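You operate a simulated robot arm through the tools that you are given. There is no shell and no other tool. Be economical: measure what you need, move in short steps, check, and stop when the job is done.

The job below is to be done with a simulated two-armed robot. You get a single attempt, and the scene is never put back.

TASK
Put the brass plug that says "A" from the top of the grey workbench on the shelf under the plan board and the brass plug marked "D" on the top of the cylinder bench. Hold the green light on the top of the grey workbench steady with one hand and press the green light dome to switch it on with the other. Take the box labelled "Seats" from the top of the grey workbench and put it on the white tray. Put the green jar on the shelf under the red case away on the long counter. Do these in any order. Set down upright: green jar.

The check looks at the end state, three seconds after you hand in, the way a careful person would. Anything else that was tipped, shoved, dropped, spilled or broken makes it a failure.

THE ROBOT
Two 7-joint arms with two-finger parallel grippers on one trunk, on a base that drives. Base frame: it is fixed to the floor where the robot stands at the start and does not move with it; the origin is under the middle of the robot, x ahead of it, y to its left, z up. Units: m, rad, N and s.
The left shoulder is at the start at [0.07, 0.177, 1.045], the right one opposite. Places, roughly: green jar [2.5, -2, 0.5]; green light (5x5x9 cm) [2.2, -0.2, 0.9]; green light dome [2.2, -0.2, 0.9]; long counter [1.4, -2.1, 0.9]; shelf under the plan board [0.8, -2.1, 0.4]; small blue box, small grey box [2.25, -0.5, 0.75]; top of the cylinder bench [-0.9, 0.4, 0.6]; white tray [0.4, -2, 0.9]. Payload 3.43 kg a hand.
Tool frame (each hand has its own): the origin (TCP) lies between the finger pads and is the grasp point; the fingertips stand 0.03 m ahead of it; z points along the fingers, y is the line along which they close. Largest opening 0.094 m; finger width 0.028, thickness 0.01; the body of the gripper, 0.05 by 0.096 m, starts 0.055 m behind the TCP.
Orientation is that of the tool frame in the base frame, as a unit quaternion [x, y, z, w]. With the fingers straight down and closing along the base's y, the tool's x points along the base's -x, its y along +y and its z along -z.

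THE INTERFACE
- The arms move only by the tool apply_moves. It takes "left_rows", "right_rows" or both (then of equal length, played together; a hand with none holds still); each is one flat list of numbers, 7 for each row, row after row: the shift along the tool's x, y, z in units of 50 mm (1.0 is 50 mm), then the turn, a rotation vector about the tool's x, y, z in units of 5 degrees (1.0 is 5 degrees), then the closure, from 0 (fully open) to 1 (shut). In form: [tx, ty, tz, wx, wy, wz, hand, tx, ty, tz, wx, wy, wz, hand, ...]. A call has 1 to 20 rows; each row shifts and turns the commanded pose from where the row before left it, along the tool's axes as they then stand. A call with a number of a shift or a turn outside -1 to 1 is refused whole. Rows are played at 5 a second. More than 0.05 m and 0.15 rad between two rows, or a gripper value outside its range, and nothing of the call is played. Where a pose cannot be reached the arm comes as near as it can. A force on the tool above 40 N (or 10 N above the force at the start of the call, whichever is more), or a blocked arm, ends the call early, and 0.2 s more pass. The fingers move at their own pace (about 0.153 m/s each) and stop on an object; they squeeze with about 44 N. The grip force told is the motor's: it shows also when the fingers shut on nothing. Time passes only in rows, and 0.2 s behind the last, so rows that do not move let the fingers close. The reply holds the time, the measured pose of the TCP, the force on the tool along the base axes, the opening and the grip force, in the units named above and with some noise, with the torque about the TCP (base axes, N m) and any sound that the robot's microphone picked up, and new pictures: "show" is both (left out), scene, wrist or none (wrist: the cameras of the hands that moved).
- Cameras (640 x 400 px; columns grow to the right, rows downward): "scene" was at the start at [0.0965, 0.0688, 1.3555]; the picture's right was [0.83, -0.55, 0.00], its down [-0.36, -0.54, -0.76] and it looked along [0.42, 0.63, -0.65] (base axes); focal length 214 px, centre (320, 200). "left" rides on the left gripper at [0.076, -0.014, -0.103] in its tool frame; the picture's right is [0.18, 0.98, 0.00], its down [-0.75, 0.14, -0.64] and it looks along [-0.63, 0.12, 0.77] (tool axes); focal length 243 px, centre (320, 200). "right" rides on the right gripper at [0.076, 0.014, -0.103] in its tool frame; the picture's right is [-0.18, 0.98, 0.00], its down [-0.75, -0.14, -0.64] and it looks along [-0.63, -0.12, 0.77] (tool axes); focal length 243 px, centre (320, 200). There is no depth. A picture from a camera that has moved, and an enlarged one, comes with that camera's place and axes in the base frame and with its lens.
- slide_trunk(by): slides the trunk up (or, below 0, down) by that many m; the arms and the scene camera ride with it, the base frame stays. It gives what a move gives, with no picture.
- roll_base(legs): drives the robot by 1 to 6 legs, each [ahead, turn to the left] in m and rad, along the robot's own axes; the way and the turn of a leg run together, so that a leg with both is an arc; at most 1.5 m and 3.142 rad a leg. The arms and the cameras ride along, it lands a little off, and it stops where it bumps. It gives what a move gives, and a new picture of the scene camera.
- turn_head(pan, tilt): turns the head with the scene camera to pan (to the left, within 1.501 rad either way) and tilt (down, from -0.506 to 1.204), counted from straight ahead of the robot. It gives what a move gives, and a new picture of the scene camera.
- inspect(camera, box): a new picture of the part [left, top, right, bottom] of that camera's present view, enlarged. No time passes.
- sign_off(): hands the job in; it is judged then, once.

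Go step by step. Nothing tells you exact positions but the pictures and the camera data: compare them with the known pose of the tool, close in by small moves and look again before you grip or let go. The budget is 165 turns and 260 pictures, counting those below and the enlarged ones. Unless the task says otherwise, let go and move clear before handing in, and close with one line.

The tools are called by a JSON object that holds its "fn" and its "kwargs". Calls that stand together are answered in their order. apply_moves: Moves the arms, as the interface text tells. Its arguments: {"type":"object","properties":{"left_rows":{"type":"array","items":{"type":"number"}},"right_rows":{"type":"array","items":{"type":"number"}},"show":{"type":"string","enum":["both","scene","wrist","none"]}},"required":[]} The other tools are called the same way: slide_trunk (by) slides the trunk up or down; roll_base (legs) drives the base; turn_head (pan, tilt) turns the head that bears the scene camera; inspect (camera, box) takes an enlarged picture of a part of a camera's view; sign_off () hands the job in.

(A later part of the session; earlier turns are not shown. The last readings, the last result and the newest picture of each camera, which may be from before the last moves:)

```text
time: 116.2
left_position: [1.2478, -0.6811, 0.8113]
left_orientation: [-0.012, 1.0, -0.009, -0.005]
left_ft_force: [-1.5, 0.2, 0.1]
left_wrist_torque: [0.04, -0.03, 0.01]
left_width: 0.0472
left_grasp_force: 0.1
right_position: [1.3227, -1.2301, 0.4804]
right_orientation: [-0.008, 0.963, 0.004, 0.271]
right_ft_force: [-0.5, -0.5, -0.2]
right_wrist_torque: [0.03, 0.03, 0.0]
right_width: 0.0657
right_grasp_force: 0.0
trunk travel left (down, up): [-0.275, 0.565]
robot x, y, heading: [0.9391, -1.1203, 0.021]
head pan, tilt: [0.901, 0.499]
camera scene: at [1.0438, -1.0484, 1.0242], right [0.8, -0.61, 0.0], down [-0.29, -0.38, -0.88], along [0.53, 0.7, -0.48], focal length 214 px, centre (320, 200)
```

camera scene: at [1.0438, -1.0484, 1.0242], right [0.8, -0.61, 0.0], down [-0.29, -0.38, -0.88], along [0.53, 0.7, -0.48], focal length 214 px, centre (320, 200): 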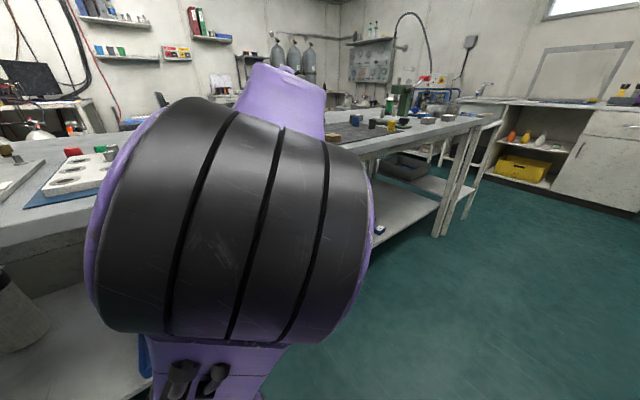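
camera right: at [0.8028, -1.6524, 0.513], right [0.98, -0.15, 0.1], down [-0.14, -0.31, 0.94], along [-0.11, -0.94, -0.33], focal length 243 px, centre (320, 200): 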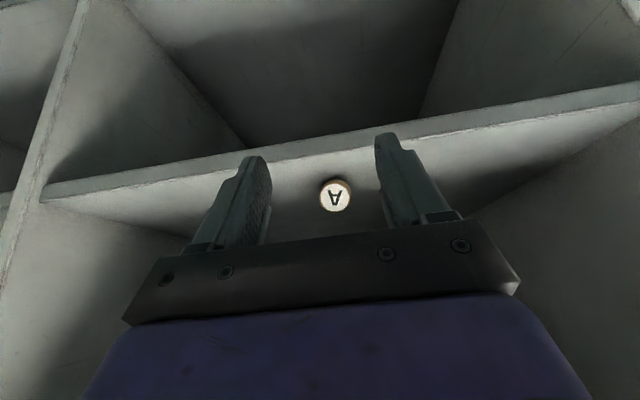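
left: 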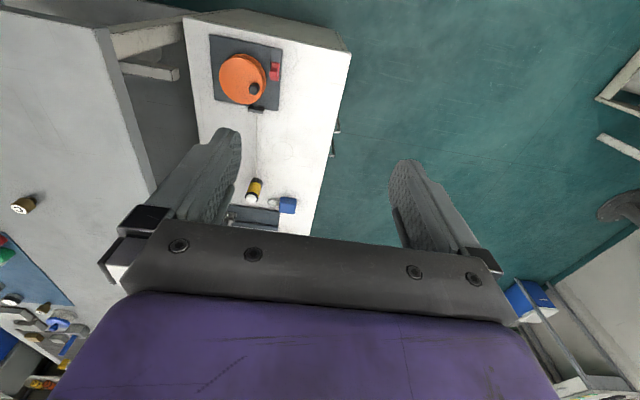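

Clear now. I'll stretch the left hand forward and inward so it stays in the aisle.

{"fn": "apply_moves", "kwargs": {"left_rows": [-0.9, 0, 0, 0, 0, 0, 0.5, -0.9, -0.3, 0, 0, 0, 0, 0.5, -0.8, -0.6, 0, 0, 0, 0, 0.5, -0.8, -0.6, 0, 0, 0, 0, 0.5, -0.6, -0.8, 0, 0, 0, 0, 0.5, 0, -1, 0, 0, 0, 0, 0.5], "show": "none"}}

{"fn": "turn_head", "kwargs": {"pan": -0.7, "tilt": 0.5}}

```text
time: 117.6
left_position: [1.4498, -0.844, 0.812]
left_orientation: [-0.011, 1.0, -0.002, -0.004]
left_ft_force: [0.6, 0.4, -0.7]
left_wrist_torque: [0.0, -0.01, -0.04]
left_width: 0.0474
left_grasp_force: 0.1
right_position: [1.323, -1.2302, 0.4803]
right_orientation: [-0.007, 0.963, 0.004, 0.271]
right_ft_force: [0.4, 0.0, 0.9]
right_wrist_torque: [-0.02, 0.03, -0.01]
right_width: 0.066
right_grasp_force: 0.0
trunk travel left (down, up): [-0.275, 0.565]
robot x, y, heading: [0.9375, -1.1187, 0.023]
head pan, tilt: [0.901, 0.499]
```

```text
time: 119.3
left_position: [1.4496, -0.8435, 0.8112]
left_orientation: [-0.012, 1.0, -0.002, -0.003]
left_ft_force: [0.1, 0.8, 0.0]
left_wrist_torque: [-0.03, -0.02, 0.01]
left_width: 0.0471
left_grasp_force: 0.1
right_position: [1.3227, -1.2307, 0.4794]
right_orientation: [-0.008, 0.963, 0.006, 0.271]
right_ft_force: [0.3, 0.1, -0.2]
right_wrist_torque: [0.02, -0.01, 0.0]
right_width: 0.0656
right_grasp_force: 0.1
trunk travel left (down, up): [-0.275, 0.565]
robot x, y, heading: [0.9391, -1.12, 0.014]
head pan, tilt: [-0.7, 0.499]
camera scene: at [1.0594, -1.178, 1.0242], right [-0.63, -0.78, 0.0], down [-0.37, 0.3, -0.88], along [0.68, -0.55, -0.48], focal length 214 px, centre (320, 200)
```

scene: 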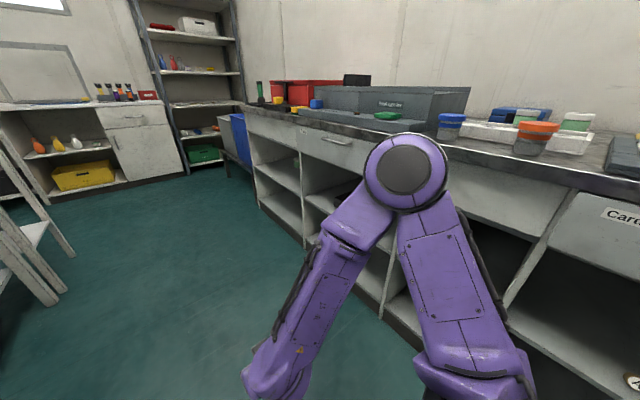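

Driving along the aisle to about x=2.45 and turning to face the red-case compartment.

{"fn": "roll_base", "kwargs": {"legs": [[0, -0.015], [1.5, 0], [0.1, 0], [0, -1.57]]}}

{"fn": "turn_head", "kwargs": {"pan": 0.0, "tilt": 0.5}}

```text
time: 131.6
left_position: [2.8099, -1.6189, 0.8111]
left_orientation: [0.699, 0.715, 0.002, -0.003]
left_ft_force: [-0.7, 0.3, 0.9]
left_wrist_torque: [0.04, 0.01, 0.02]
left_width: 0.0472
left_grasp_force: 0.0
right_position: [2.4232, -1.4911, 0.4808]
right_orientation: [0.675, 0.686, -0.189, 0.195]
right_ft_force: [0.3, 0.1, -1.0]
right_wrist_torque: [-0.02, 0.02, 0.0]
right_width: 0.0658
right_grasp_force: 0.1
trunk travel left (down, up): [-0.275, 0.565]
robot x, y, heading: [2.5322, -1.1051, -1.549]
head pan, tilt: [-0.7, 0.499]
camera scene: at [2.477, -1.2299, 1.0242], right [-0.78, 0.63, 0.0], down [0.3, 0.37, -0.88], along [-0.55, -0.68, -0.48], focal length 214 px, centre (320, 200)
```

scene: 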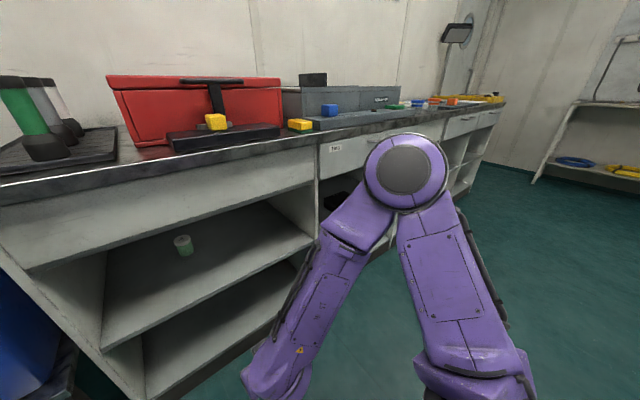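

```text
time: 132.6
left_position: [2.8119, -1.6186, 0.8098]
left_orientation: [0.699, 0.715, 0.002, -0.004]
left_ft_force: [0.9, -0.7, -0.2]
left_wrist_torque: [-0.03, 0.0, 0.02]
left_width: 0.0473
left_grasp_force: 0.0
right_position: [2.4236, -1.4908, 0.4803]
right_orientation: [0.674, 0.687, -0.189, 0.194]
right_ft_force: [0.1, 0.1, -0.4]
right_wrist_torque: [0.0, -0.02, 0.02]
right_width: 0.0655
right_grasp_force: 0.0
trunk travel left (down, up): [-0.275, 0.565]
robot x, y, heading: [2.5306, -1.1032, -1.55]
head pan, tilt: [0.0, 0.499]
camera scene: at [2.5361, -1.2501, 1.0242], right [-1.0, -0.02, 0.0], down [-0.01, 0.48, -0.88], along [0.02, -0.88, -0.48], focal length 214 px, centre (320, 200)
```

scene: 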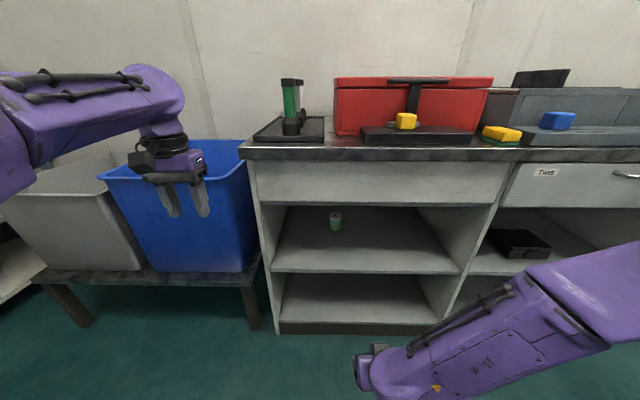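

Jar at about (2.485, -2.065) on the shelf. I'll raise the left hand clear of the bin, and tilt the right hand to near-horizontal.

{"fn": "apply_moves", "kwargs": {"left_rows": [0, 0, -0.9, 0, 0, 0, 0.5, 0, 0, -0.9, 0, 0, 0, 0.5, 0, 0, -0.9, 0, 0, 0, 0.5, 0, 0, -0.9, 0, 0, 0, 0.5, 0, 0, -0.9, 0, 0, 0, 0.5, 0, 0, -0.9, 0, 0, 0, 0.5, 0, 0, -0.9, 0, 0, 0, 0.5, 0, 0, 0, 0, 0, 0, 0.5], "right_rows": [-0.2, 0, 0.15, 0, -1, 0, 0, -0.2, 0, 0.15, 0, -1, 0, 0, -0.2, 0, 0.2, 0, -1, 0, 0, -0.2, 0, 0.25, 0, -1, 0, 0, -0.2, 0, 0.25, 0, -1, 0, 0, -0.15, 0, 0.25, 0, -1, 0, 0, -0.15, 0, 0.25, 0, -1, 0, 0, -0.1, 0, 0.3, 0, -1, 0, 0], "show": "both"}}

{"fn": "inspect", "kwargs": {"camera": "scene", "box": [260, 190, 420, 290]}}

```text
time: 134.4
left_position: [2.8106, -1.6202, 0.9246]
left_orientation: [0.699, 0.715, 0.001, -0.003]
left_ft_force: [-0.1, 0.9, 0.0]
left_wrist_torque: [0.0, -0.01, 0.02]
left_width: 0.0471
left_grasp_force: 0.0
left hand out of reach, approached as far as the arm can: row 3, 4, 5, 6, 7
right_position: [2.4246, -1.6089, 0.4735]
right_orientation: [0.569, 0.578, -0.408, 0.418]
right_ft_force: [-0.3, -0.1, -0.6]
right_wrist_torque: [0.05, 0.0, 0.02]
right_width: 0.094
right_grasp_force: 0.0
trunk travel left (down, up): [-0.275, 0.565]
robot x, y, heading: [2.5331, -1.1088, -1.555]
head pan, tilt: [0.0, 0.499]
camera scene: at [2.5363, -1.2503, 1.0242], right [-1.0, -0.02, 0.0], down [-0.01, 0.48, -0.88], along [0.02, -0.88, -0.48], focal length 214 px, centre (320, 200)
camera right: at [2.4382, -1.487, 0.4346], right [0.98, -0.04, 0.18], down [-0.15, 0.37, 0.92], along [-0.1, -0.93, 0.35], focal length 243 px, centre (320, 200)
camera left: at [2.7949, -1.5442, 1.0282], right [0.98, 0.21, 0.0], down [0.16, -0.75, 0.64], along [0.13, -0.62, -0.77], focal length 243 px, centre (320, 200)
```

scene: 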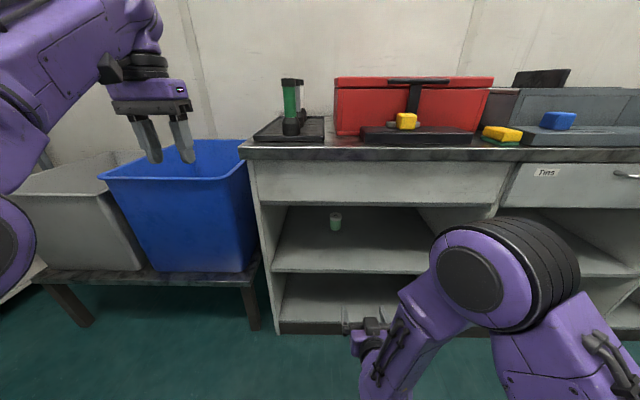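
right: 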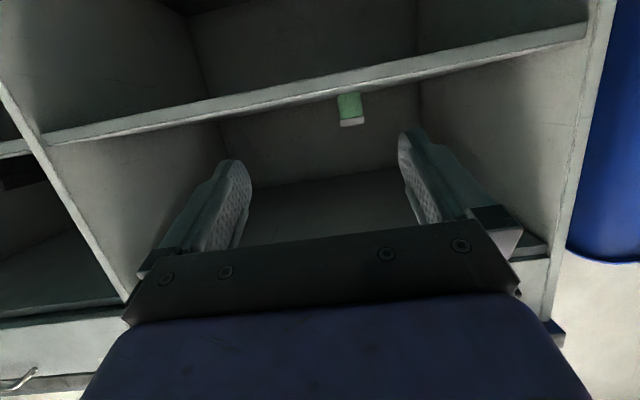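
left: 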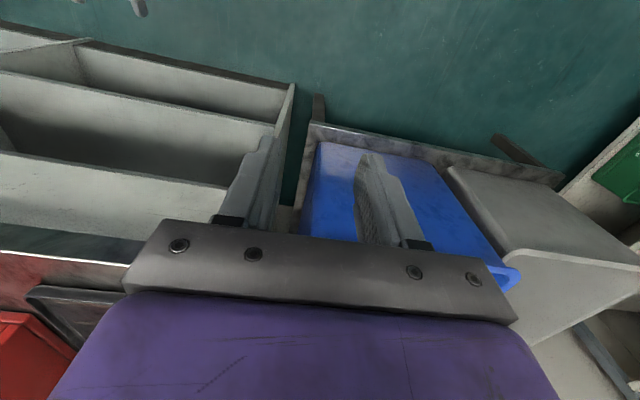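

```text
4.00 times, centred on (340, 240) of scene
camera zoom: at [2.5363, -1.2503, 1.0242], right [-1.0, -0.02, 0.0], down [-0.01, 0.48, -0.88], along [0.02, -0.88, -0.48], focal length 858 px, centre (240, 40)
```

zoom: 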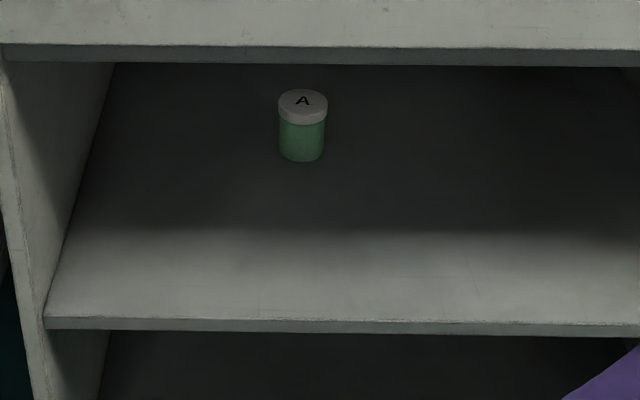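

Jar (lid "A") at about (2.48, -2.085), 5 cm wide, 7 cm tall. I'll shift the left hand outward, then drive forward.

{"fn": "apply_moves", "kwargs": {"left_rows": [0.2, 0.8, 0, 0, 0, 0, 0.7, 0.2, 0.8, 0, 0, 0, 0, 0.7], "show": "none"}}

{"fn": "roll_base", "kwargs": {"legs": [[0.27, 0]]}}

{"fn": "inspect", "kwargs": {"camera": "right", "box": [0, 0, 640, 400]}}

```text
time: 135.0
left_position: [2.8902, -1.5982, 0.9215]
left_orientation: [0.699, 0.715, 0.0, -0.004]
left_ft_force: [0.9, -0.3, -0.2]
left_wrist_torque: [-0.04, 0.03, -0.04]
left_width: 0.0282
left_grasp_force: 0.1
right_position: [2.4259, -1.6088, 0.4748]
right_orientation: [0.57, 0.578, -0.408, 0.417]
right_ft_force: [0.0, 0.1, 0.0]
right_wrist_torque: [0.0, -0.04, 0.0]
right_width: 0.094
right_grasp_force: 0.0
trunk travel left (down, up): [-0.275, 0.565]
robot x, y, heading: [2.5305, -1.11, -1.553]
head pan, tilt: [0.0, 0.499]
```

```text
time: 136.9
left_position: [2.8949, -1.8668, 0.9218]
left_orientation: [0.698, 0.716, 0.001, -0.003]
left_ft_force: [0.0, -0.7, 0.2]
left_wrist_torque: [-0.03, 0.0, -0.04]
left_width: 0.0282
left_grasp_force: 0.0
right_position: [2.4303, -1.8764, 0.4737]
right_orientation: [0.569, 0.579, -0.408, 0.417]
right_ft_force: [0.3, -0.2, -0.7]
right_wrist_torque: [0.05, 0.0, 0.03]
right_width: 0.0939
right_grasp_force: 0.1
trunk travel left (down, up): [-0.275, 0.565]
robot x, y, heading: [2.5412, -1.3708, -1.552]
head pan, tilt: [0.0, 0.499]
camera scene: at [2.5419, -1.5193, 1.0241], right [-1.0, -0.02, 0.0], down [-0.01, 0.48, -0.88], along [0.02, -0.88, -0.48], focal length 214 px, centre (320, 200)
```

scene: 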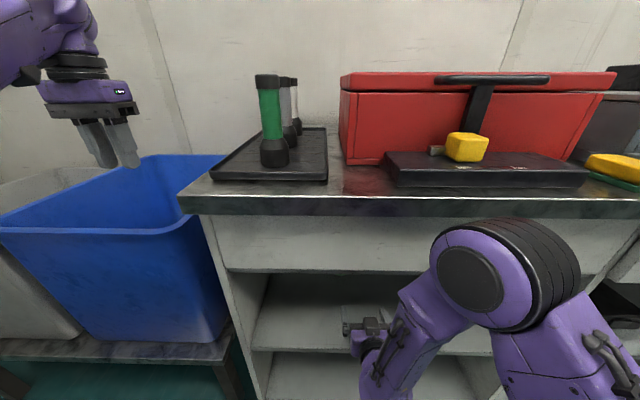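

```text
1.00 times, centred on (320, 200) of right
camera zoom: at [2.4442, -1.7556, 0.4345], right [0.98, -0.04, 0.18], down [-0.15, 0.36, 0.92], along [-0.1, -0.93, 0.35], focal length 243 px, centre (320, 200)
```

zoom: 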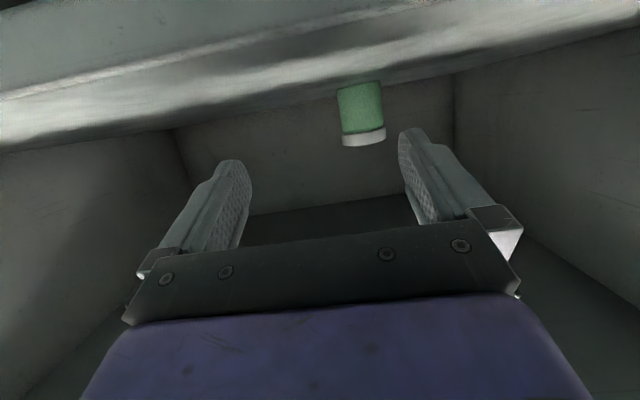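

The wrist camera hangs under the tilted hand, too close to the shelf. I'll back out and roll the hand 180° so the camera is on top.

{"fn": "roll_base", "kwargs": {"legs": [[-0.2, 0]]}}

{"fn": "apply_moves", "kwargs": {"right_rows": [0, 0, 0, 0, 0, 1, 0, 0, 0, 0, 0, 0, 1, 0, 0, 0, 0, 0, 0, 1, 0, 0, 0, 0, 0, 0, 1, 0, 0, 0, 0, 0, 0, 1, 0, 0, 0, 0, 0, 0, 1, 0, 0, 0, 0, 0, 0, 1, 0, 0, 0, 0, 0, 0, 1, 0, 0, 0, 0, 0, 0, 1, 0, 0, 0, 0, 0, 0, 1, 0, 0, 0, 0, 0, 0, 1, 0, 0, 0, 0, 0, 0, 1, 0, 0, 0, 0, 0, 0, 1, 0, 0, 0, 0, 0, 0, 1, 0, 0, 0, 0, 0, 0, 1, 0, 0, 0, 0, 0, 0, 1, 0, 0, 0, 0, 0, 0, 1, 0, 0, 0, 0, 0, 0, 1, 0, 0, 0, 0, 0, 0, 1, 0], "show": "scene"}}

```text
time: 138.6
left_position: [2.8906, -1.6624, 0.9236]
left_orientation: [0.699, 0.715, 0.001, -0.004]
left_ft_force: [-0.1, 0.0, -0.2]
left_wrist_torque: [-0.01, 0.01, -0.01]
left_width: 0.0284
left_grasp_force: 0.1
right_position: [2.4275, -1.6735, 0.4741]
right_orientation: [0.571, 0.578, -0.408, 0.417]
right_ft_force: [-0.1, -0.3, 0.7]
right_wrist_torque: [-0.01, 0.0, -0.03]
right_width: 0.094
right_grasp_force: 0.1
trunk travel left (down, up): [-0.275, 0.565]
robot x, y, heading: [2.5385, -1.1691, -1.55]
head pan, tilt: [0.0, 0.499]
camera scene: at [2.5375, -1.3144, 1.0243], right [-1.0, -0.02, 0.0], down [-0.01, 0.48, -0.88], along [0.02, -0.88, -0.48], focal length 214 px, centre (320, 200)
```

scene: 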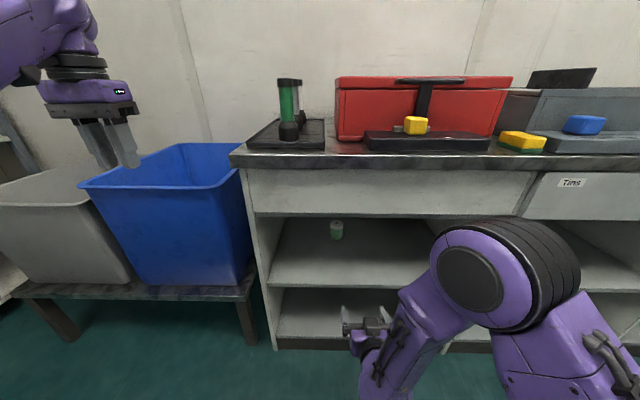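

```text
time: 142.6
left_position: [2.8915, -1.6629, 0.9223]
left_orientation: [0.699, 0.715, 0.002, -0.004]
left_ft_force: [0.0, 0.0, -0.7]
left_wrist_torque: [0.01, -0.02, 0.01]
left_width: 0.0283
left_grasp_force: 0.1
right_position: [2.4264, -1.6737, 0.474]
right_orientation: [0.812, -0.03, 0.033, 0.583]
right_ft_force: [-0.5, 0.5, 1.0]
right_wrist_torque: [0.03, 0.0, 0.04]
right_width: 0.0937
right_grasp_force: 0.1
trunk travel left (down, up): [-0.275, 0.565]
robot x, y, heading: [2.5377, -1.1705, -1.547]
head pan, tilt: [0.0, 0.499]
camera scene: at [2.5374, -1.315, 1.0242], right [-1.0, -0.02, 0.0], down [-0.01, 0.48, -0.88], along [0.02, -0.88, -0.48], focal length 214 px, centre (320, 200)
```

scene: 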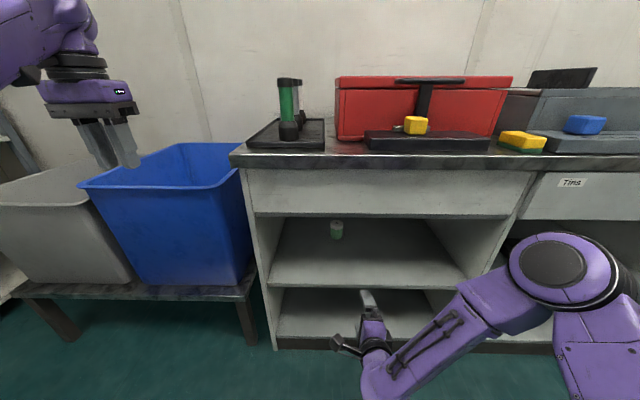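

Half the roll went fine; continuing the rest.

{"fn": "apply_moves", "kwargs": {"right_rows": [0, 0, 0, 0, 0, 1, 0, 0, 0, 0, 0, 0, 1, 0, 0, 0, 0, 0, 0, 1, 0, 0, 0, 0, 0, 0, 1, 0, 0, 0, 0, 0, 0, 1, 0, 0, 0, 0, 0, 0, 1, 0, 0, 0, 0, 0, 0, 1, 0, 0, 0, 0, 0, 0, 1, 0, 0, 0, 0, 0, 0, 1, 0, 0, 0, 0, 0, 0, 1, 0, 0, 0, 0, 0, 0, 1, 0, 0, 0, 0, 0, 0, 1, 0, 0, 0, 0, 0, 0, 1, 0, 0, 0, 0, 0, 0, 1, 0, 0, 0, 0, 0, 0, 1, 0, 0, 0, 0, 0, 0, 1, 0, 0, 0, 0, 0, 0, 1, 0], "show": "both"}}

```text
time: 146.2
left_position: [2.889, -1.6629, 0.922]
left_orientation: [0.699, 0.715, 0.001, -0.003]
left_ft_force: [1.0, 0.2, -0.9]
left_wrist_torque: [0.03, -0.01, 0.01]
left_width: 0.0282
left_grasp_force: 0.1
right_position: [2.4267, -1.673, 0.4752]
right_orientation: [0.578, -0.57, 0.418, 0.407]
right_ft_force: [-0.3, -0.2, 0.4]
right_wrist_torque: [-0.02, 0.0, 0.02]
right_width: 0.0939
right_grasp_force: 0.0
trunk travel left (down, up): [-0.275, 0.565]
robot x, y, heading: [2.5373, -1.172, -1.549]
head pan, tilt: [0.0, 0.499]
camera scene: at [2.5374, -1.315, 1.0242], right [-1.0, -0.02, 0.0], down [-0.01, 0.48, -0.88], along [0.02, -0.88, -0.48], focal length 214 px, centre (320, 200)
camera right: at [2.4111, -1.6006, 0.5792], right [-0.98, 0.04, -0.18], down [0.13, 0.85, -0.51], along [0.13, -0.52, -0.84], focal length 243 px, centre (320, 200)
```

scene: 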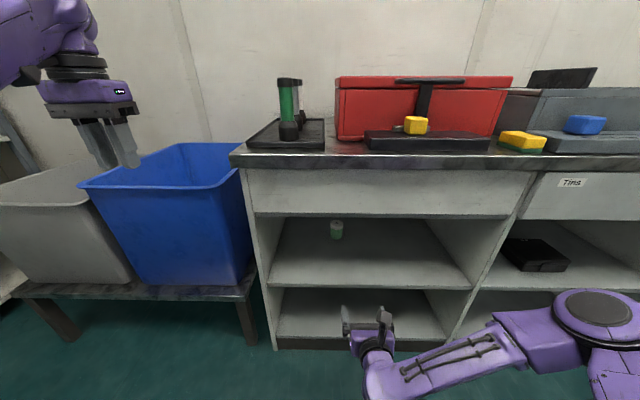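
right: 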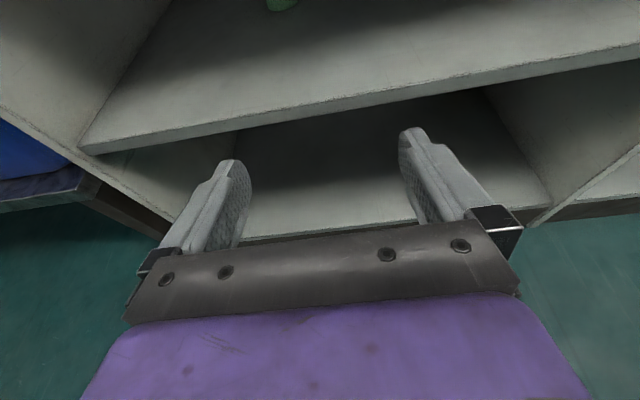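

The hand is flipped with the camera on top. Aligning laterally with the jar, then driving in.

{"fn": "apply_moves", "kwargs": {"right_rows": [0, -0.5, 0, 0, 0, 0, 0, 0, -0.5, 0, 0, 0, 0, 0, -0.1, 0, 0.03, 0, 0, 0, 0], "show": "none"}}

{"fn": "roll_base", "kwargs": {"legs": [[0.22, 0]]}}

{"fn": "inspect", "kwargs": {"camera": "right", "box": [0, 0, 640, 400]}}

```text
time: 146.9
left_position: [2.8902, -1.6627, 0.923]
left_orientation: [0.699, 0.715, 0.001, -0.005]
left_ft_force: [-0.2, -0.1, -0.3]
left_wrist_torque: [-0.04, -0.02, 0.04]
left_width: 0.0281
left_grasp_force: 0.0
right_position: [2.4761, -1.6717, 0.4699]
right_orientation: [0.578, -0.57, 0.417, 0.408]
right_ft_force: [-1.0, -0.9, 0.7]
right_wrist_torque: [0.03, 0.0, 0.02]
right_width: 0.0941
right_grasp_force: 0.0
trunk travel left (down, up): [-0.275, 0.565]
robot x, y, heading: [2.5393, -1.1689, -1.55]
head pan, tilt: [0.0, 0.499]
```

```text
time: 148.6
left_position: [2.8958, -1.8782, 0.9204]
left_orientation: [0.698, 0.716, 0.001, -0.003]
left_ft_force: [0.2, 0.0, 0.2]
left_wrist_torque: [0.01, -0.03, -0.01]
left_width: 0.0281
left_grasp_force: 0.2
right_position: [2.4818, -1.8872, 0.4699]
right_orientation: [0.58, -0.57, 0.416, 0.407]
right_ft_force: [0.1, 0.9, -0.8]
right_wrist_torque: [-0.02, -0.01, 0.0]
right_width: 0.0938
right_grasp_force: 0.0
trunk travel left (down, up): [-0.275, 0.565]
robot x, y, heading: [2.54, -1.3869, -1.549]
head pan, tilt: [0.0, 0.499]
camera scene: at [2.5424, -1.5319, 1.0241], right [-1.0, -0.02, 0.0], down [-0.01, 0.48, -0.88], along [0.02, -0.88, -0.48], focal length 214 px, centre (320, 200)
```

scene: 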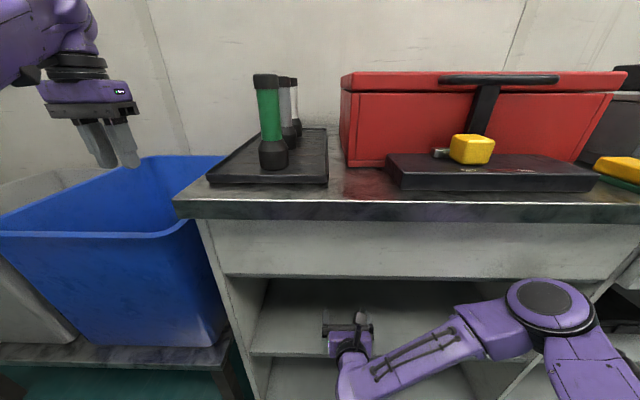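

```text
1.00 times, centred on (320, 200) of right
camera zoom: at [2.4669, -1.8165, 0.5742], right [-0.98, 0.04, -0.18], down [0.13, 0.85, -0.51], along [0.13, -0.52, -0.84], focal length 243 px, centre (320, 200)
```

zoom: 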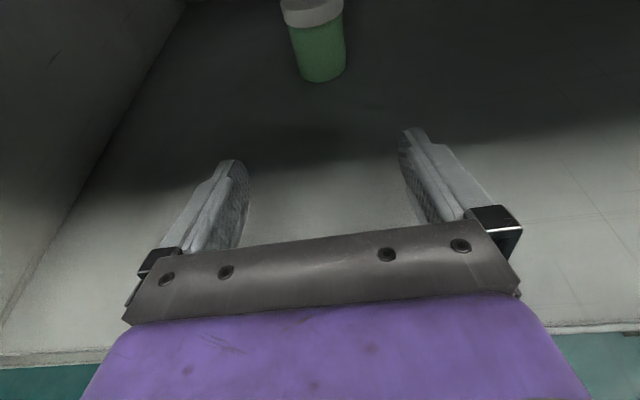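

Jar is straight ahead. Extending the arm toward it.

{"fn": "apply_moves", "kwargs": {"right_rows": [0.17, 0, 0.94, 0, 0, 0, 0, 0.31, 0, 0.94, 0, 0, 0, 0, 0.31, 0, 0.94, 0, 0, 0, 0, 0, 0, 0, 0, 0, 0, 0], "show": "wrist"}}

```text
time: 149.6
left_position: [2.896, -1.8785, 0.9226]
left_orientation: [0.699, 0.715, 0.001, -0.004]
left_ft_force: [0.7, 0.5, -0.6]
left_wrist_torque: [-0.03, -0.02, 0.01]
left_width: 0.0284
left_grasp_force: 0.2
right_position: [2.4831, -2.0343, 0.4601]
right_orientation: [0.58, -0.569, 0.418, 0.407]
right_ft_force: [0.2, -0.6, 0.2]
right_wrist_torque: [0.02, -0.02, 0.01]
right_width: 0.0942
right_grasp_force: 0.0
trunk travel left (down, up): [-0.275, 0.565]
robot x, y, heading: [2.5423, -1.3893, -1.548]
head pan, tilt: [0.0, 0.499]
camera right: at [2.4686, -1.962, 0.5656], right [-0.98, 0.04, -0.18], down [0.13, 0.85, -0.51], along [0.13, -0.52, -0.84], focal length 243 px, centre (320, 200)
```

right: 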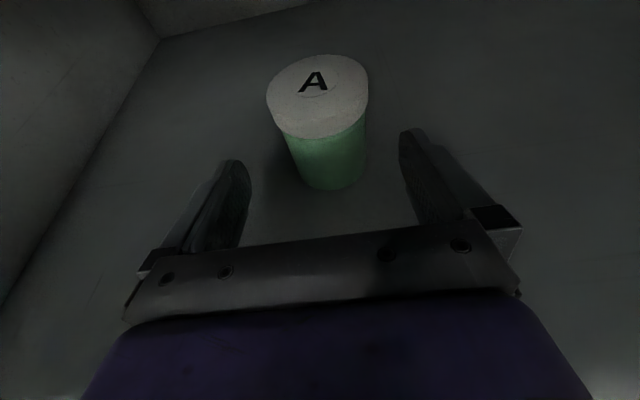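

Nearly there: 4.5 cm more, then close on the jar.

{"fn": "apply_moves", "kwargs": {"right_rows": [0.29, 0.05, 0.86, 0, 0, 0, 0, 0, 0, 0, 0, 0, 0, 0, 0, 0, 0, 0, 0, 0, 0.3, 0, 0, 0, 0, 0, 0, 0.5, 0, 0, 0, 0, 0, 0, 1, 0, 0, 0, 0, 0, 0, 1], "show": "wrist"}}

```text
time: 151.0
left_position: [2.8967, -1.8788, 0.9217]
left_orientation: [0.698, 0.716, 0.002, -0.003]
left_ft_force: [0.2, 0.0, 0.1]
left_wrist_torque: [-0.02, -0.01, 0.0]
left_width: 0.0281
left_grasp_force: 0.0
right_position: [2.4825, -2.0801, 0.4592]
right_orientation: [0.579, -0.57, 0.417, 0.408]
right_ft_force: [-0.2, 0.3, -0.4]
right_wrist_torque: [-0.04, -0.1, 0.0]
right_width: 0.0594
right_grasp_force: 44.3
trunk travel left (down, up): [-0.275, 0.565]
robot x, y, heading: [2.5414, -1.3887, -1.549]
head pan, tilt: [0.0, 0.499]
camera right: at [2.4676, -2.0079, 0.5653], right [-0.98, 0.04, -0.18], down [0.13, 0.85, -0.51], along [0.13, -0.52, -0.84], focal length 243 px, centre (320, 200)
```

right: 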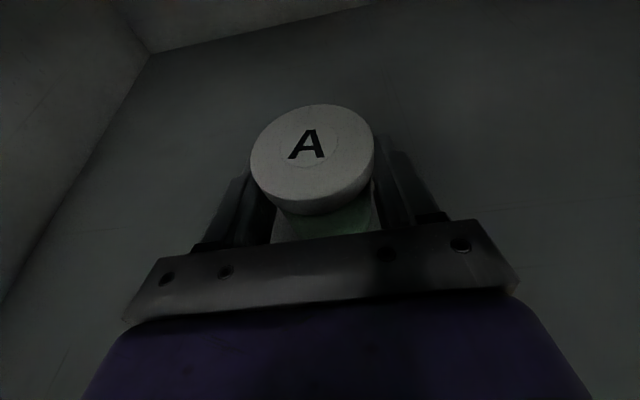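

Jar gripped. Lifting 3 cm and backing out with the base.

{"fn": "apply_moves", "kwargs": {"right_rows": [0.2, 0, -0.06, 0, 0, 0, 1, 0.2, 0, -0.06, 0, 0, 0, 1, 0.2, 0, -0.06, 0, 0, 0, 1, 0, 0, 0, 0, 0, 0, 1], "show": "wrist"}}

{"fn": "roll_base", "kwargs": {"legs": [[-0.34, 0]]}}

```text
time: 152.0
left_position: [2.8948, -1.8783, 0.9207]
left_orientation: [0.698, 0.716, 0.001, -0.005]
left_ft_force: [-0.6, 0.3, 0.6]
left_wrist_torque: [0.02, 0.0, 0.02]
left_width: 0.028
left_grasp_force: 0.1
right_position: [2.4851, -2.0792, 0.4844]
right_orientation: [0.582, -0.571, 0.414, 0.404]
right_ft_force: [0.3, 0.2, -0.5]
right_wrist_torque: [-0.01, 0.01, -0.05]
right_width: 0.0591
right_grasp_force: 44.0
trunk travel left (down, up): [-0.275, 0.565]
robot x, y, heading: [2.5405, -1.3881, -1.549]
head pan, tilt: [0.0, 0.499]
camera right: at [2.4689, -2.0083, 0.5899], right [-0.98, 0.04, -0.18], down [0.12, 0.86, -0.5], along [0.13, -0.51, -0.85], focal length 243 px, centre (320, 200)
```

right: 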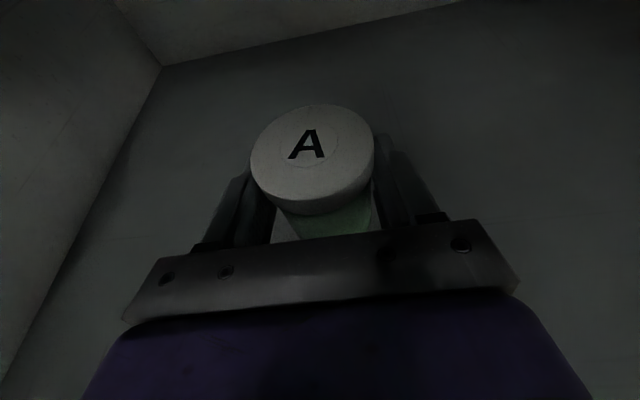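

```text
time: 154.3
left_position: [2.8899, -1.5338, 0.9224]
left_orientation: [0.697, 0.717, 0.001, -0.004]
left_ft_force: [0.7, 0.5, 0.7]
left_wrist_torque: [-0.01, -0.01, 0.0]
left_width: 0.0284
left_grasp_force: 0.0
right_position: [2.4762, -1.7386, 0.4924]
right_orientation: [0.58, -0.568, 0.419, 0.406]
right_ft_force: [0.6, 1.1, -0.8]
right_wrist_torque: [-0.02, -0.03, 0.02]
right_width: 0.0592
right_grasp_force: 44.1
trunk travel left (down, up): [-0.275, 0.565]
robot x, y, heading: [2.5295, -1.046, -1.549]
head pan, tilt: [0.0, 0.499]
camera scene: at [2.5346, -1.1883, 1.0242], right [-1.0, -0.02, 0.0], down [-0.01, 0.48, -0.88], along [0.02, -0.88, -0.48], focal length 214 px, centre (320, 200)
```

scene: 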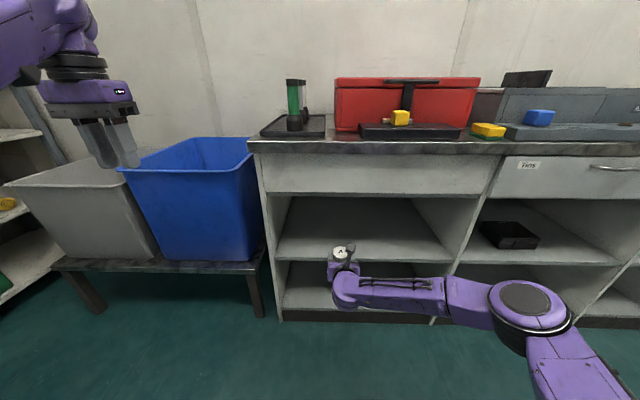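

Jar is out. Now I raise the trunk to bring it above counter height and look for a free spot at the counter's front edge.

{"fn": "roll_base", "kwargs": {"legs": [[-0.06, 0]]}}

{"fn": "slide_trunk", "kwargs": {"by": 0.52}}

{"fn": "turn_head", "kwargs": {"pan": 0.0, "tilt": 0.75}}

{"fn": "inspect", "kwargs": {"camera": "scene", "box": [220, 100, 540, 300]}}

```text
time: 155.2
left_position: [2.8881, -1.4722, 0.9233]
left_orientation: [0.697, 0.717, 0.001, -0.003]
left_ft_force: [-0.6, -0.3, 0.2]
left_wrist_torque: [0.0, -0.02, 0.01]
left_width: 0.0281
left_grasp_force: 0.1
right_position: [2.4763, -1.6788, 0.493]
right_orientation: [0.581, -0.568, 0.419, 0.406]
right_ft_force: [0.7, 0.5, -1.5]
right_wrist_torque: [0.02, -0.01, -0.01]
right_width: 0.0593
right_grasp_force: 43.6
trunk travel left (down, up): [-0.275, 0.565]
robot x, y, heading: [2.5303, -0.9845, -1.544]
head pan, tilt: [0.0, 0.499]
camera scene: at [2.5332, -1.1273, 1.0243], right [-1.0, -0.03, 0.0], down [-0.01, 0.48, -0.88], along [0.02, -0.88, -0.48], focal length 214 px, centre (320, 200)
```

scene: 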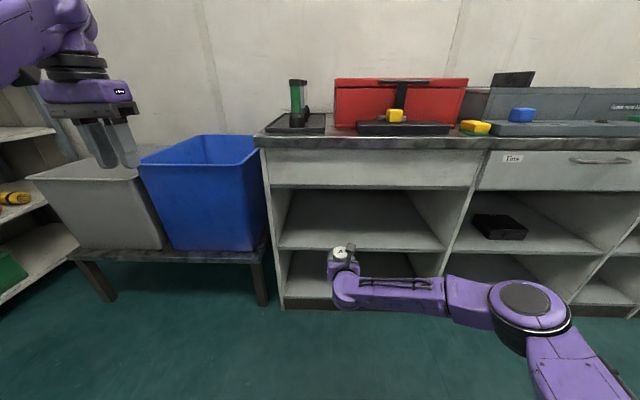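

```text
refused: 0.52 is not a number from -0.4 to 0.4
```

```text
time: 156.0
left_position: [2.8891, -1.4736, 0.922]
left_orientation: [0.696, 0.718, 0.001, -0.004]
left_ft_force: [-0.5, 1.9, -0.1]
left_wrist_torque: [-0.02, -0.03, -0.02]
left_width: 0.0281
left_grasp_force: 0.0
right_position: [2.477, -1.6791, 0.4929]
right_orientation: [0.58, -0.568, 0.418, 0.407]
right_ft_force: [-0.5, -0.6, -0.9]
right_wrist_torque: [0.03, 0.0, 0.0]
right_width: 0.0592
right_grasp_force: 44.0
trunk travel left (down, up): [-0.275, 0.565]
robot x, y, heading: [2.5328, -0.9787, -1.544]
head pan, tilt: [0.0, 0.75]
camera scene: at [2.5331, -1.1201, 1.0022], right [-1.0, -0.03, 0.0], down [-0.02, 0.68, -0.73], along [0.02, -0.73, -0.68], focal length 214 px, centre (320, 200)
```

scene: 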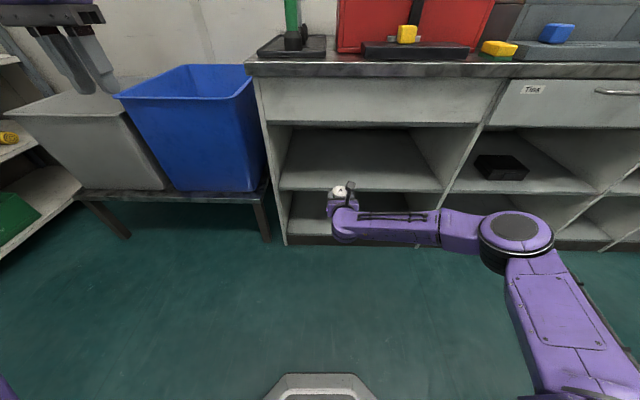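

```text
2.00 times, centred on (380, 200) of scene
camera zoom: at [2.5331, -1.1201, 1.0022], right [-1.0, -0.03, 0.0], down [-0.02, 0.68, -0.73], along [0.02, -0.73, -0.68], focal length 429 px, centre (200, 200)
```

zoom: 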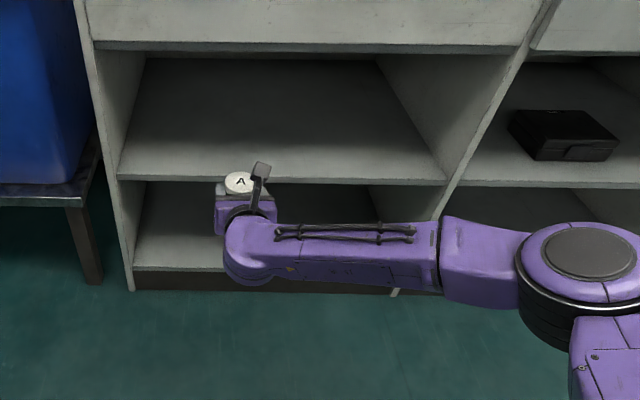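

Trunk steps are limited to 0.4; I'll raise it in two slides and look from above.

{"fn": "slide_trunk", "kwargs": {"by": 0.4}}

{"fn": "slide_trunk", "kwargs": {"by": 0.12}}

{"fn": "turn_head", "kwargs": {"pan": 0.0, "tilt": 0.75}}

{"fn": "inspect", "kwargs": {"camera": "scene", "box": [240, 100, 480, 250]}}

```text
time: 159.8
left_position: [2.8865, -1.474, 1.3219]
left_orientation: [0.696, 0.718, 0.001, -0.004]
left_ft_force: [-0.4, -0.2, 0.4]
left_wrist_torque: [0.03, 0.02, -0.05]
left_width: 0.0281
left_grasp_force: 0.0
right_position: [2.4769, -1.6786, 0.8931]
right_orientation: [0.58, -0.568, 0.419, 0.406]
right_ft_force: [0.4, -0.7, -1.4]
right_wrist_torque: [0.02, -0.05, -0.03]
right_width: 0.0593
right_grasp_force: 43.6
trunk travel left (down, up): [-0.675, 0.165]
robot x, y, heading: [2.5296, -0.9887, -1.542]
head pan, tilt: [0.0, 0.75]
```

```text
time: 161.3
left_position: [2.8882, -1.4747, 1.4413]
left_orientation: [0.697, 0.718, 0.0, -0.003]
left_ft_force: [0.8, -0.3, -0.1]
left_wrist_torque: [0.01, 0.02, -0.01]
left_width: 0.0282
left_grasp_force: 0.0
right_position: [2.4776, -1.6791, 1.0124]
right_orientation: [0.581, -0.568, 0.419, 0.406]
right_ft_force: [0.5, 0.1, -2.2]
right_wrist_torque: [0.04, -0.02, 0.0]
right_width: 0.0592
right_grasp_force: 44.2
trunk travel left (down, up): [-0.795, 0.045]
robot x, y, heading: [2.5285, -0.9833, -1.545]
head pan, tilt: [0.0, 0.75]
```

```text
time: 161.9
left_position: [2.8881, -1.4736, 1.4436]
left_orientation: [0.696, 0.718, 0.002, -0.004]
left_ft_force: [0.4, -0.3, -0.5]
left_wrist_torque: [-0.01, -0.01, 0.01]
left_width: 0.0281
left_grasp_force: 0.1
right_position: [2.4775, -1.6805, 1.0125]
right_orientation: [0.58, -0.568, 0.418, 0.406]
right_ft_force: [-0.4, -0.1, -1.0]
right_wrist_torque: [-0.01, 0.03, -0.04]
right_width: 0.0596
right_grasp_force: 44.1
trunk travel left (down, up): [-0.795, 0.045]
robot x, y, heading: [2.5285, -0.9903, -1.543]
head pan, tilt: [0.0, 0.75]
camera scene: at [2.5331, -1.1204, 1.5222], right [-1.0, -0.03, 0.0], down [-0.02, 0.68, -0.73], along [0.02, -0.73, -0.68], focal length 214 px, centre (320, 200)
```

scene: 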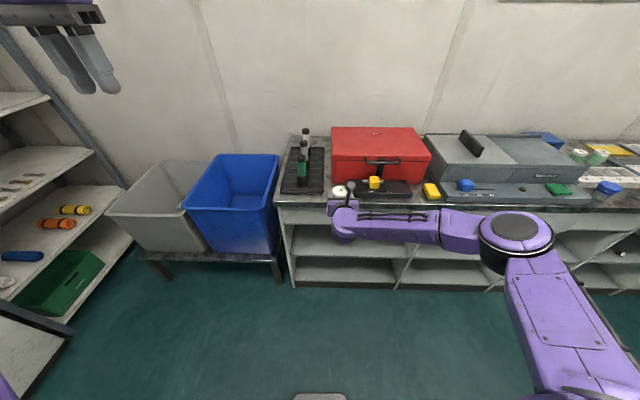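

```text
2.67 times, centred on (360, 175) of scene
camera zoom: at [2.5331, -1.1204, 1.5222], right [-1.0, -0.03, 0.0], down [-0.02, 0.68, -0.73], along [0.02, -0.73, -0.68], focal length 572 px, centre (213, 267)
```

zoom: 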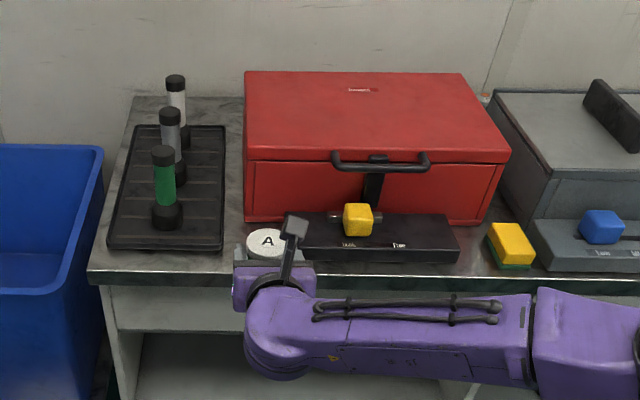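

There's a ~10 cm gap at the front edge between the black tray and the dark board, right where the jar hovers. Driving forward 16 cm to be over it.

{"fn": "roll_base", "kwargs": {"legs": [[0.16, 0]]}}

{"fn": "inspect", "kwargs": {"camera": "right", "box": [0, 0, 640, 400]}}

{"fn": "inspect", "kwargs": {"camera": "scene", "box": [260, 140, 420, 240]}}

```text
time: 163.3
left_position: [2.8936, -1.6289, 1.4434]
left_orientation: [0.696, 0.718, 0.0, -0.002]
left_ft_force: [0.1, -0.7, -0.8]
left_wrist_torque: [-0.04, 0.02, -0.01]
left_width: 0.0283
left_grasp_force: 0.1
right_position: [2.4809, -1.8346, 1.0147]
right_orientation: [0.58, -0.568, 0.419, 0.407]
right_ft_force: [-0.2, 1.0, -1.5]
right_wrist_torque: [0.02, 0.0, 0.05]
right_width: 0.0594
right_grasp_force: 43.7
trunk travel left (down, up): [-0.795, 0.045]
robot x, y, heading: [2.5374, -1.1446, -1.545]
head pan, tilt: [0.0, 0.75]
camera scene: at [2.5371, -1.2751, 1.5225], right [-1.0, -0.03, 0.0], down [-0.02, 0.68, -0.73], along [0.02, -0.73, -0.68], focal length 214 px, centre (320, 200)
```

scene: 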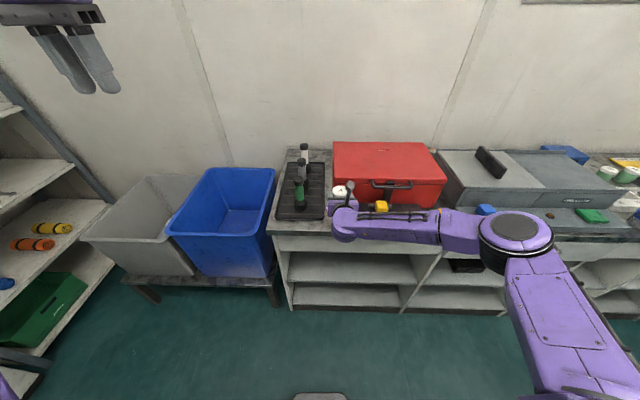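

```text
1.00 times, centred on (320, 200) of right
camera zoom: at [2.4653, -1.7625, 1.1191], right [-0.98, 0.03, -0.18], down [0.12, 0.85, -0.51], along [0.13, -0.52, -0.84], focal length 243 px, centre (320, 200)
```

zoom: 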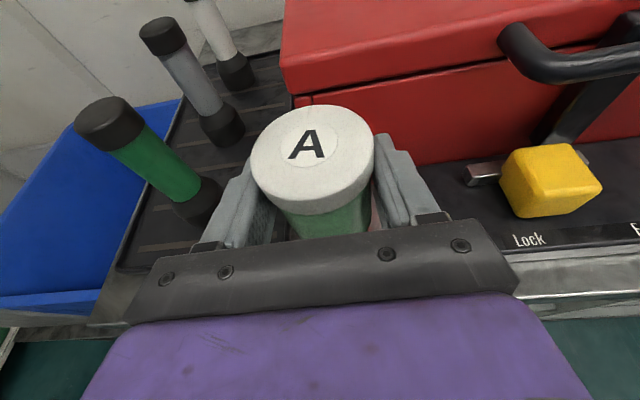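

```text
4.00 times, centred on (340, 190) of scene
camera zoom: at [2.5371, -1.2751, 1.5225], right [-1.0, -0.03, 0.0], down [-0.02, 0.68, -0.73], along [0.02, -0.73, -0.68], focal length 858 px, centre (240, 240)
```

zoom: 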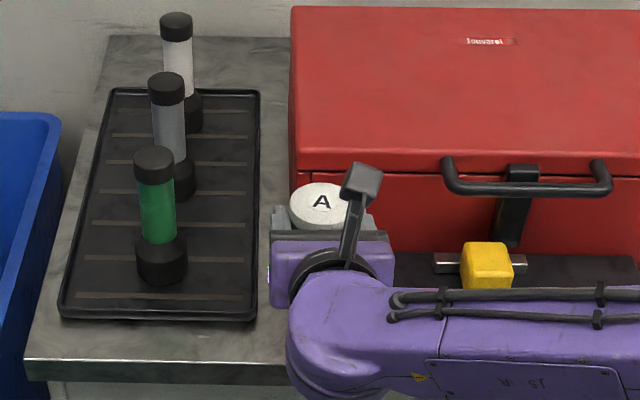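

Well aligned; nudging 7 mm left and lowering in steps.

{"fn": "apply_moves", "kwargs": {"right_rows": [0, -0.14, 0.1, 0, 0, 0, 1, -0.379, 0, 0.127, 0, 0, 0, 1, -0.379, 0, 0.127, 0, 0, 0, 1, -0.379, 0, 0.127, 0, 0, 0, 1, 0, 0, 0, 0, 0, 0, 1], "show": "wrist"}}

{"fn": "inspect", "kwargs": {"camera": "scene", "box": [260, 140, 420, 240]}}

```text
time: 164.5
left_position: [2.8928, -1.6323, 1.4433]
left_orientation: [0.697, 0.717, 0.0, -0.003]
left_ft_force: [0.5, 0.7, -0.1]
left_wrist_torque: [0.01, -0.01, -0.01]
left_width: 0.0282
left_grasp_force: 0.0
right_position: [2.4885, -1.8404, 0.9522]
right_orientation: [0.58, -0.568, 0.418, 0.407]
right_ft_force: [-0.2, -0.5, -1.6]
right_wrist_torque: [0.0, 0.0, -0.03]
right_width: 0.0595
right_grasp_force: 44.1
trunk travel left (down, up): [-0.795, 0.045]
robot x, y, heading: [2.5373, -1.1418, -1.547]
head pan, tilt: [0.0, 0.75]
camera right: at [2.473, -1.7685, 1.057], right [-0.98, 0.04, -0.18], down [0.12, 0.85, -0.51], along [0.13, -0.52, -0.84], focal length 243 px, centre (320, 200)
```

right: 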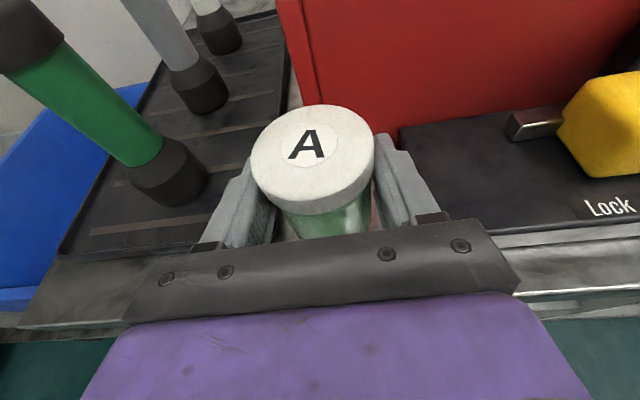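

```text
4.00 times, centred on (340, 190) of scene
camera zoom: at [2.5371, -1.2778, 1.5222], right [-1.0, -0.03, 0.0], down [-0.02, 0.68, -0.73], along [0.02, -0.73, -0.68], focal length 858 px, centre (240, 240)
```

zoom: 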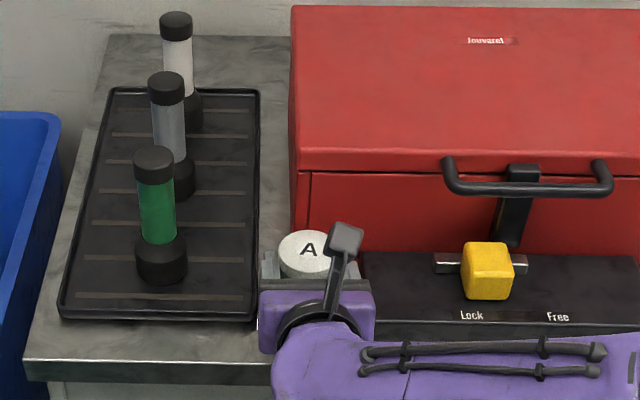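

Both sides clear. Fine descent to contact.

{"fn": "apply_moves", "kwargs": {"right_rows": [-0.19, 0, 0.064, 0, 0, 0, 1, -0.095, 0, 0.032, 0, 0, 0, 1, -0.076, 0, 0.025, 0, 0, 0, 1, -0.076, 0, 0.025, 0, 0, 0, 1, -0.057, 0, 0.02, 0, 0, 0, 1, 0, 0, 0, 0, 0, 0, 1], "show": "wrist"}}

```text
time: 165.9
left_position: [2.8939, -1.6319, 1.4419]
left_orientation: [0.696, 0.718, 0.001, -0.003]
left_ft_force: [-0.7, 0.9, -0.5]
left_wrist_torque: [0.0, -0.05, -0.01]
left_width: 0.0281
left_grasp_force: 0.1
right_position: [2.4887, -1.8413, 0.9263]
right_orientation: [0.58, -0.567, 0.419, 0.407]
right_ft_force: [0.0, -0.5, -1.2]
right_wrist_torque: [-0.03, -0.05, -0.03]
right_width: 0.0592
right_grasp_force: 44.0
trunk travel left (down, up): [-0.795, 0.045]
robot x, y, heading: [2.5321, -1.143, -1.545]
head pan, tilt: [0.0, 0.75]
camera right: at [2.4731, -1.7687, 1.0304], right [-0.98, 0.04, -0.18], down [0.12, 0.85, -0.51], along [0.13, -0.52, -0.84], focal length 243 px, centre (320, 200)
```

right: 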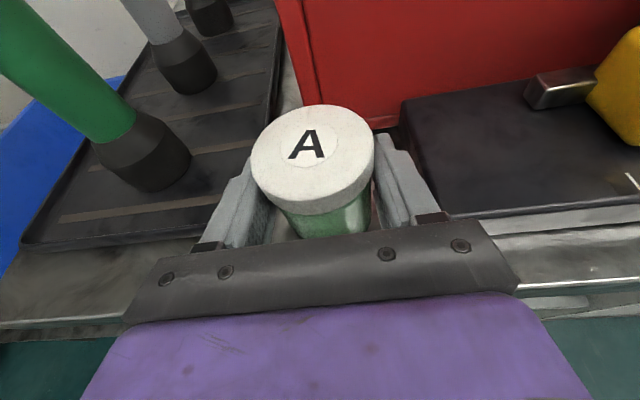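

No contact yet; continuing down in 3 mm steps.

{"fn": "apply_moves", "kwargs": {"right_rows": [-0.057, 0, 0.02, 0, 0, 0, 1, -0.057, 0, 0.02, 0, 0, 0, 1, -0.057, 0, 0.02, 0, 0, 0, 1, -0.057, 0, 0.02, 0, 0, 0, 1, -0.057, 0, 0.02, 0, 0, 0, 1], "show": "wrist"}}

```text
time: 167.1
left_position: [2.893, -1.6252, 1.4455]
left_orientation: [0.697, 0.717, -0.001, -0.002]
left_ft_force: [0.3, -0.3, 0.7]
left_wrist_torque: [0.0, 0.02, 0.0]
left_width: 0.0282
left_grasp_force: 0.0
right_position: [2.4889, -1.8394, 0.9161]
right_orientation: [0.578, -0.567, 0.42, 0.409]
right_ft_force: [-0.5, -3.7, 33.8]
right_wrist_torque: [-0.18, 0.0, -0.03]
right_width: 0.0566
right_grasp_force: 44.0
trunk travel left (down, up): [-0.795, 0.045]
robot x, y, heading: [2.5313, -1.142, -1.54]
head pan, tilt: [0.0, 0.75]
camera right: at [2.4734, -1.7656, 1.0205], right [-0.98, 0.03, -0.18], down [0.12, 0.85, -0.52], along [0.13, -0.53, -0.84], focal length 243 px, centre (320, 200)
```

right: 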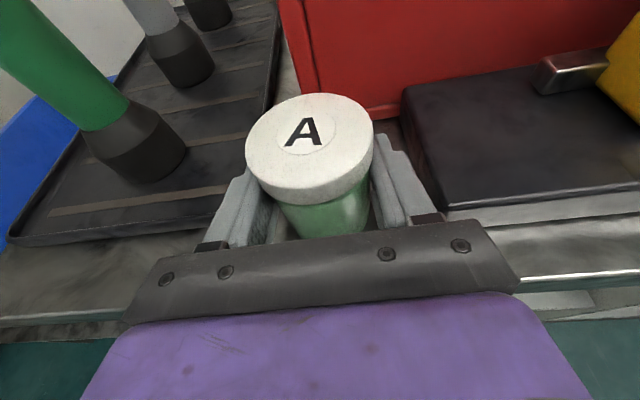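

Firm contact. Easing up 4 mm and opening slightly to release.

{"fn": "apply_moves", "kwargs": {"right_rows": [0.076, 0, -0.025, 0, 0, 0, 1, 0, 0, 0, 0, 0, 0, 0.32, 0, 0, 0, 0, 0, 0, 0.25, 0, 0, 0, 0, 0, 0, 0.25], "show": "wrist"}}

```text
time: 168.1
left_position: [2.8925, -1.6313, 1.4436]
left_orientation: [0.697, 0.717, 0.002, -0.005]
left_ft_force: [0.8, -0.5, -0.6]
left_wrist_torque: [-0.01, 0.01, 0.02]
left_width: 0.0284
left_grasp_force: 0.1
right_position: [2.4897, -1.8419, 0.9132]
right_orientation: [0.581, -0.568, 0.418, 0.406]
right_ft_force: [0.2, 0.3, 0.6]
right_wrist_torque: [0.04, -0.01, 0.01]
right_width: 0.0705
right_grasp_force: 0.0
trunk travel left (down, up): [-0.795, 0.045]
robot x, y, heading: [2.5351, -1.1434, -1.545]
head pan, tilt: [0.0, 0.75]
camera right: at [2.4729, -1.7692, 1.0184], right [-0.98, 0.04, -0.18], down [0.12, 0.85, -0.51], along [0.13, -0.52, -0.84], focal length 243 px, centre (320, 200)
```

right: 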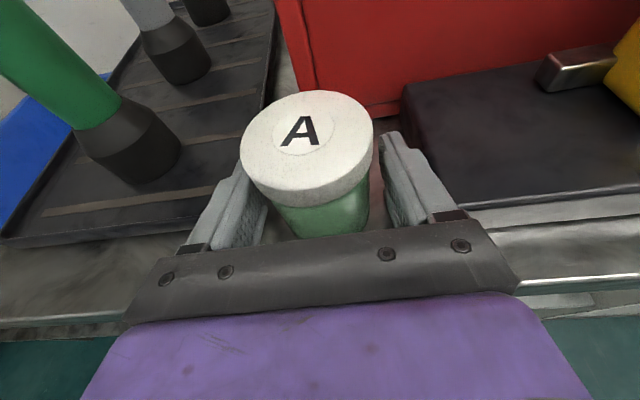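

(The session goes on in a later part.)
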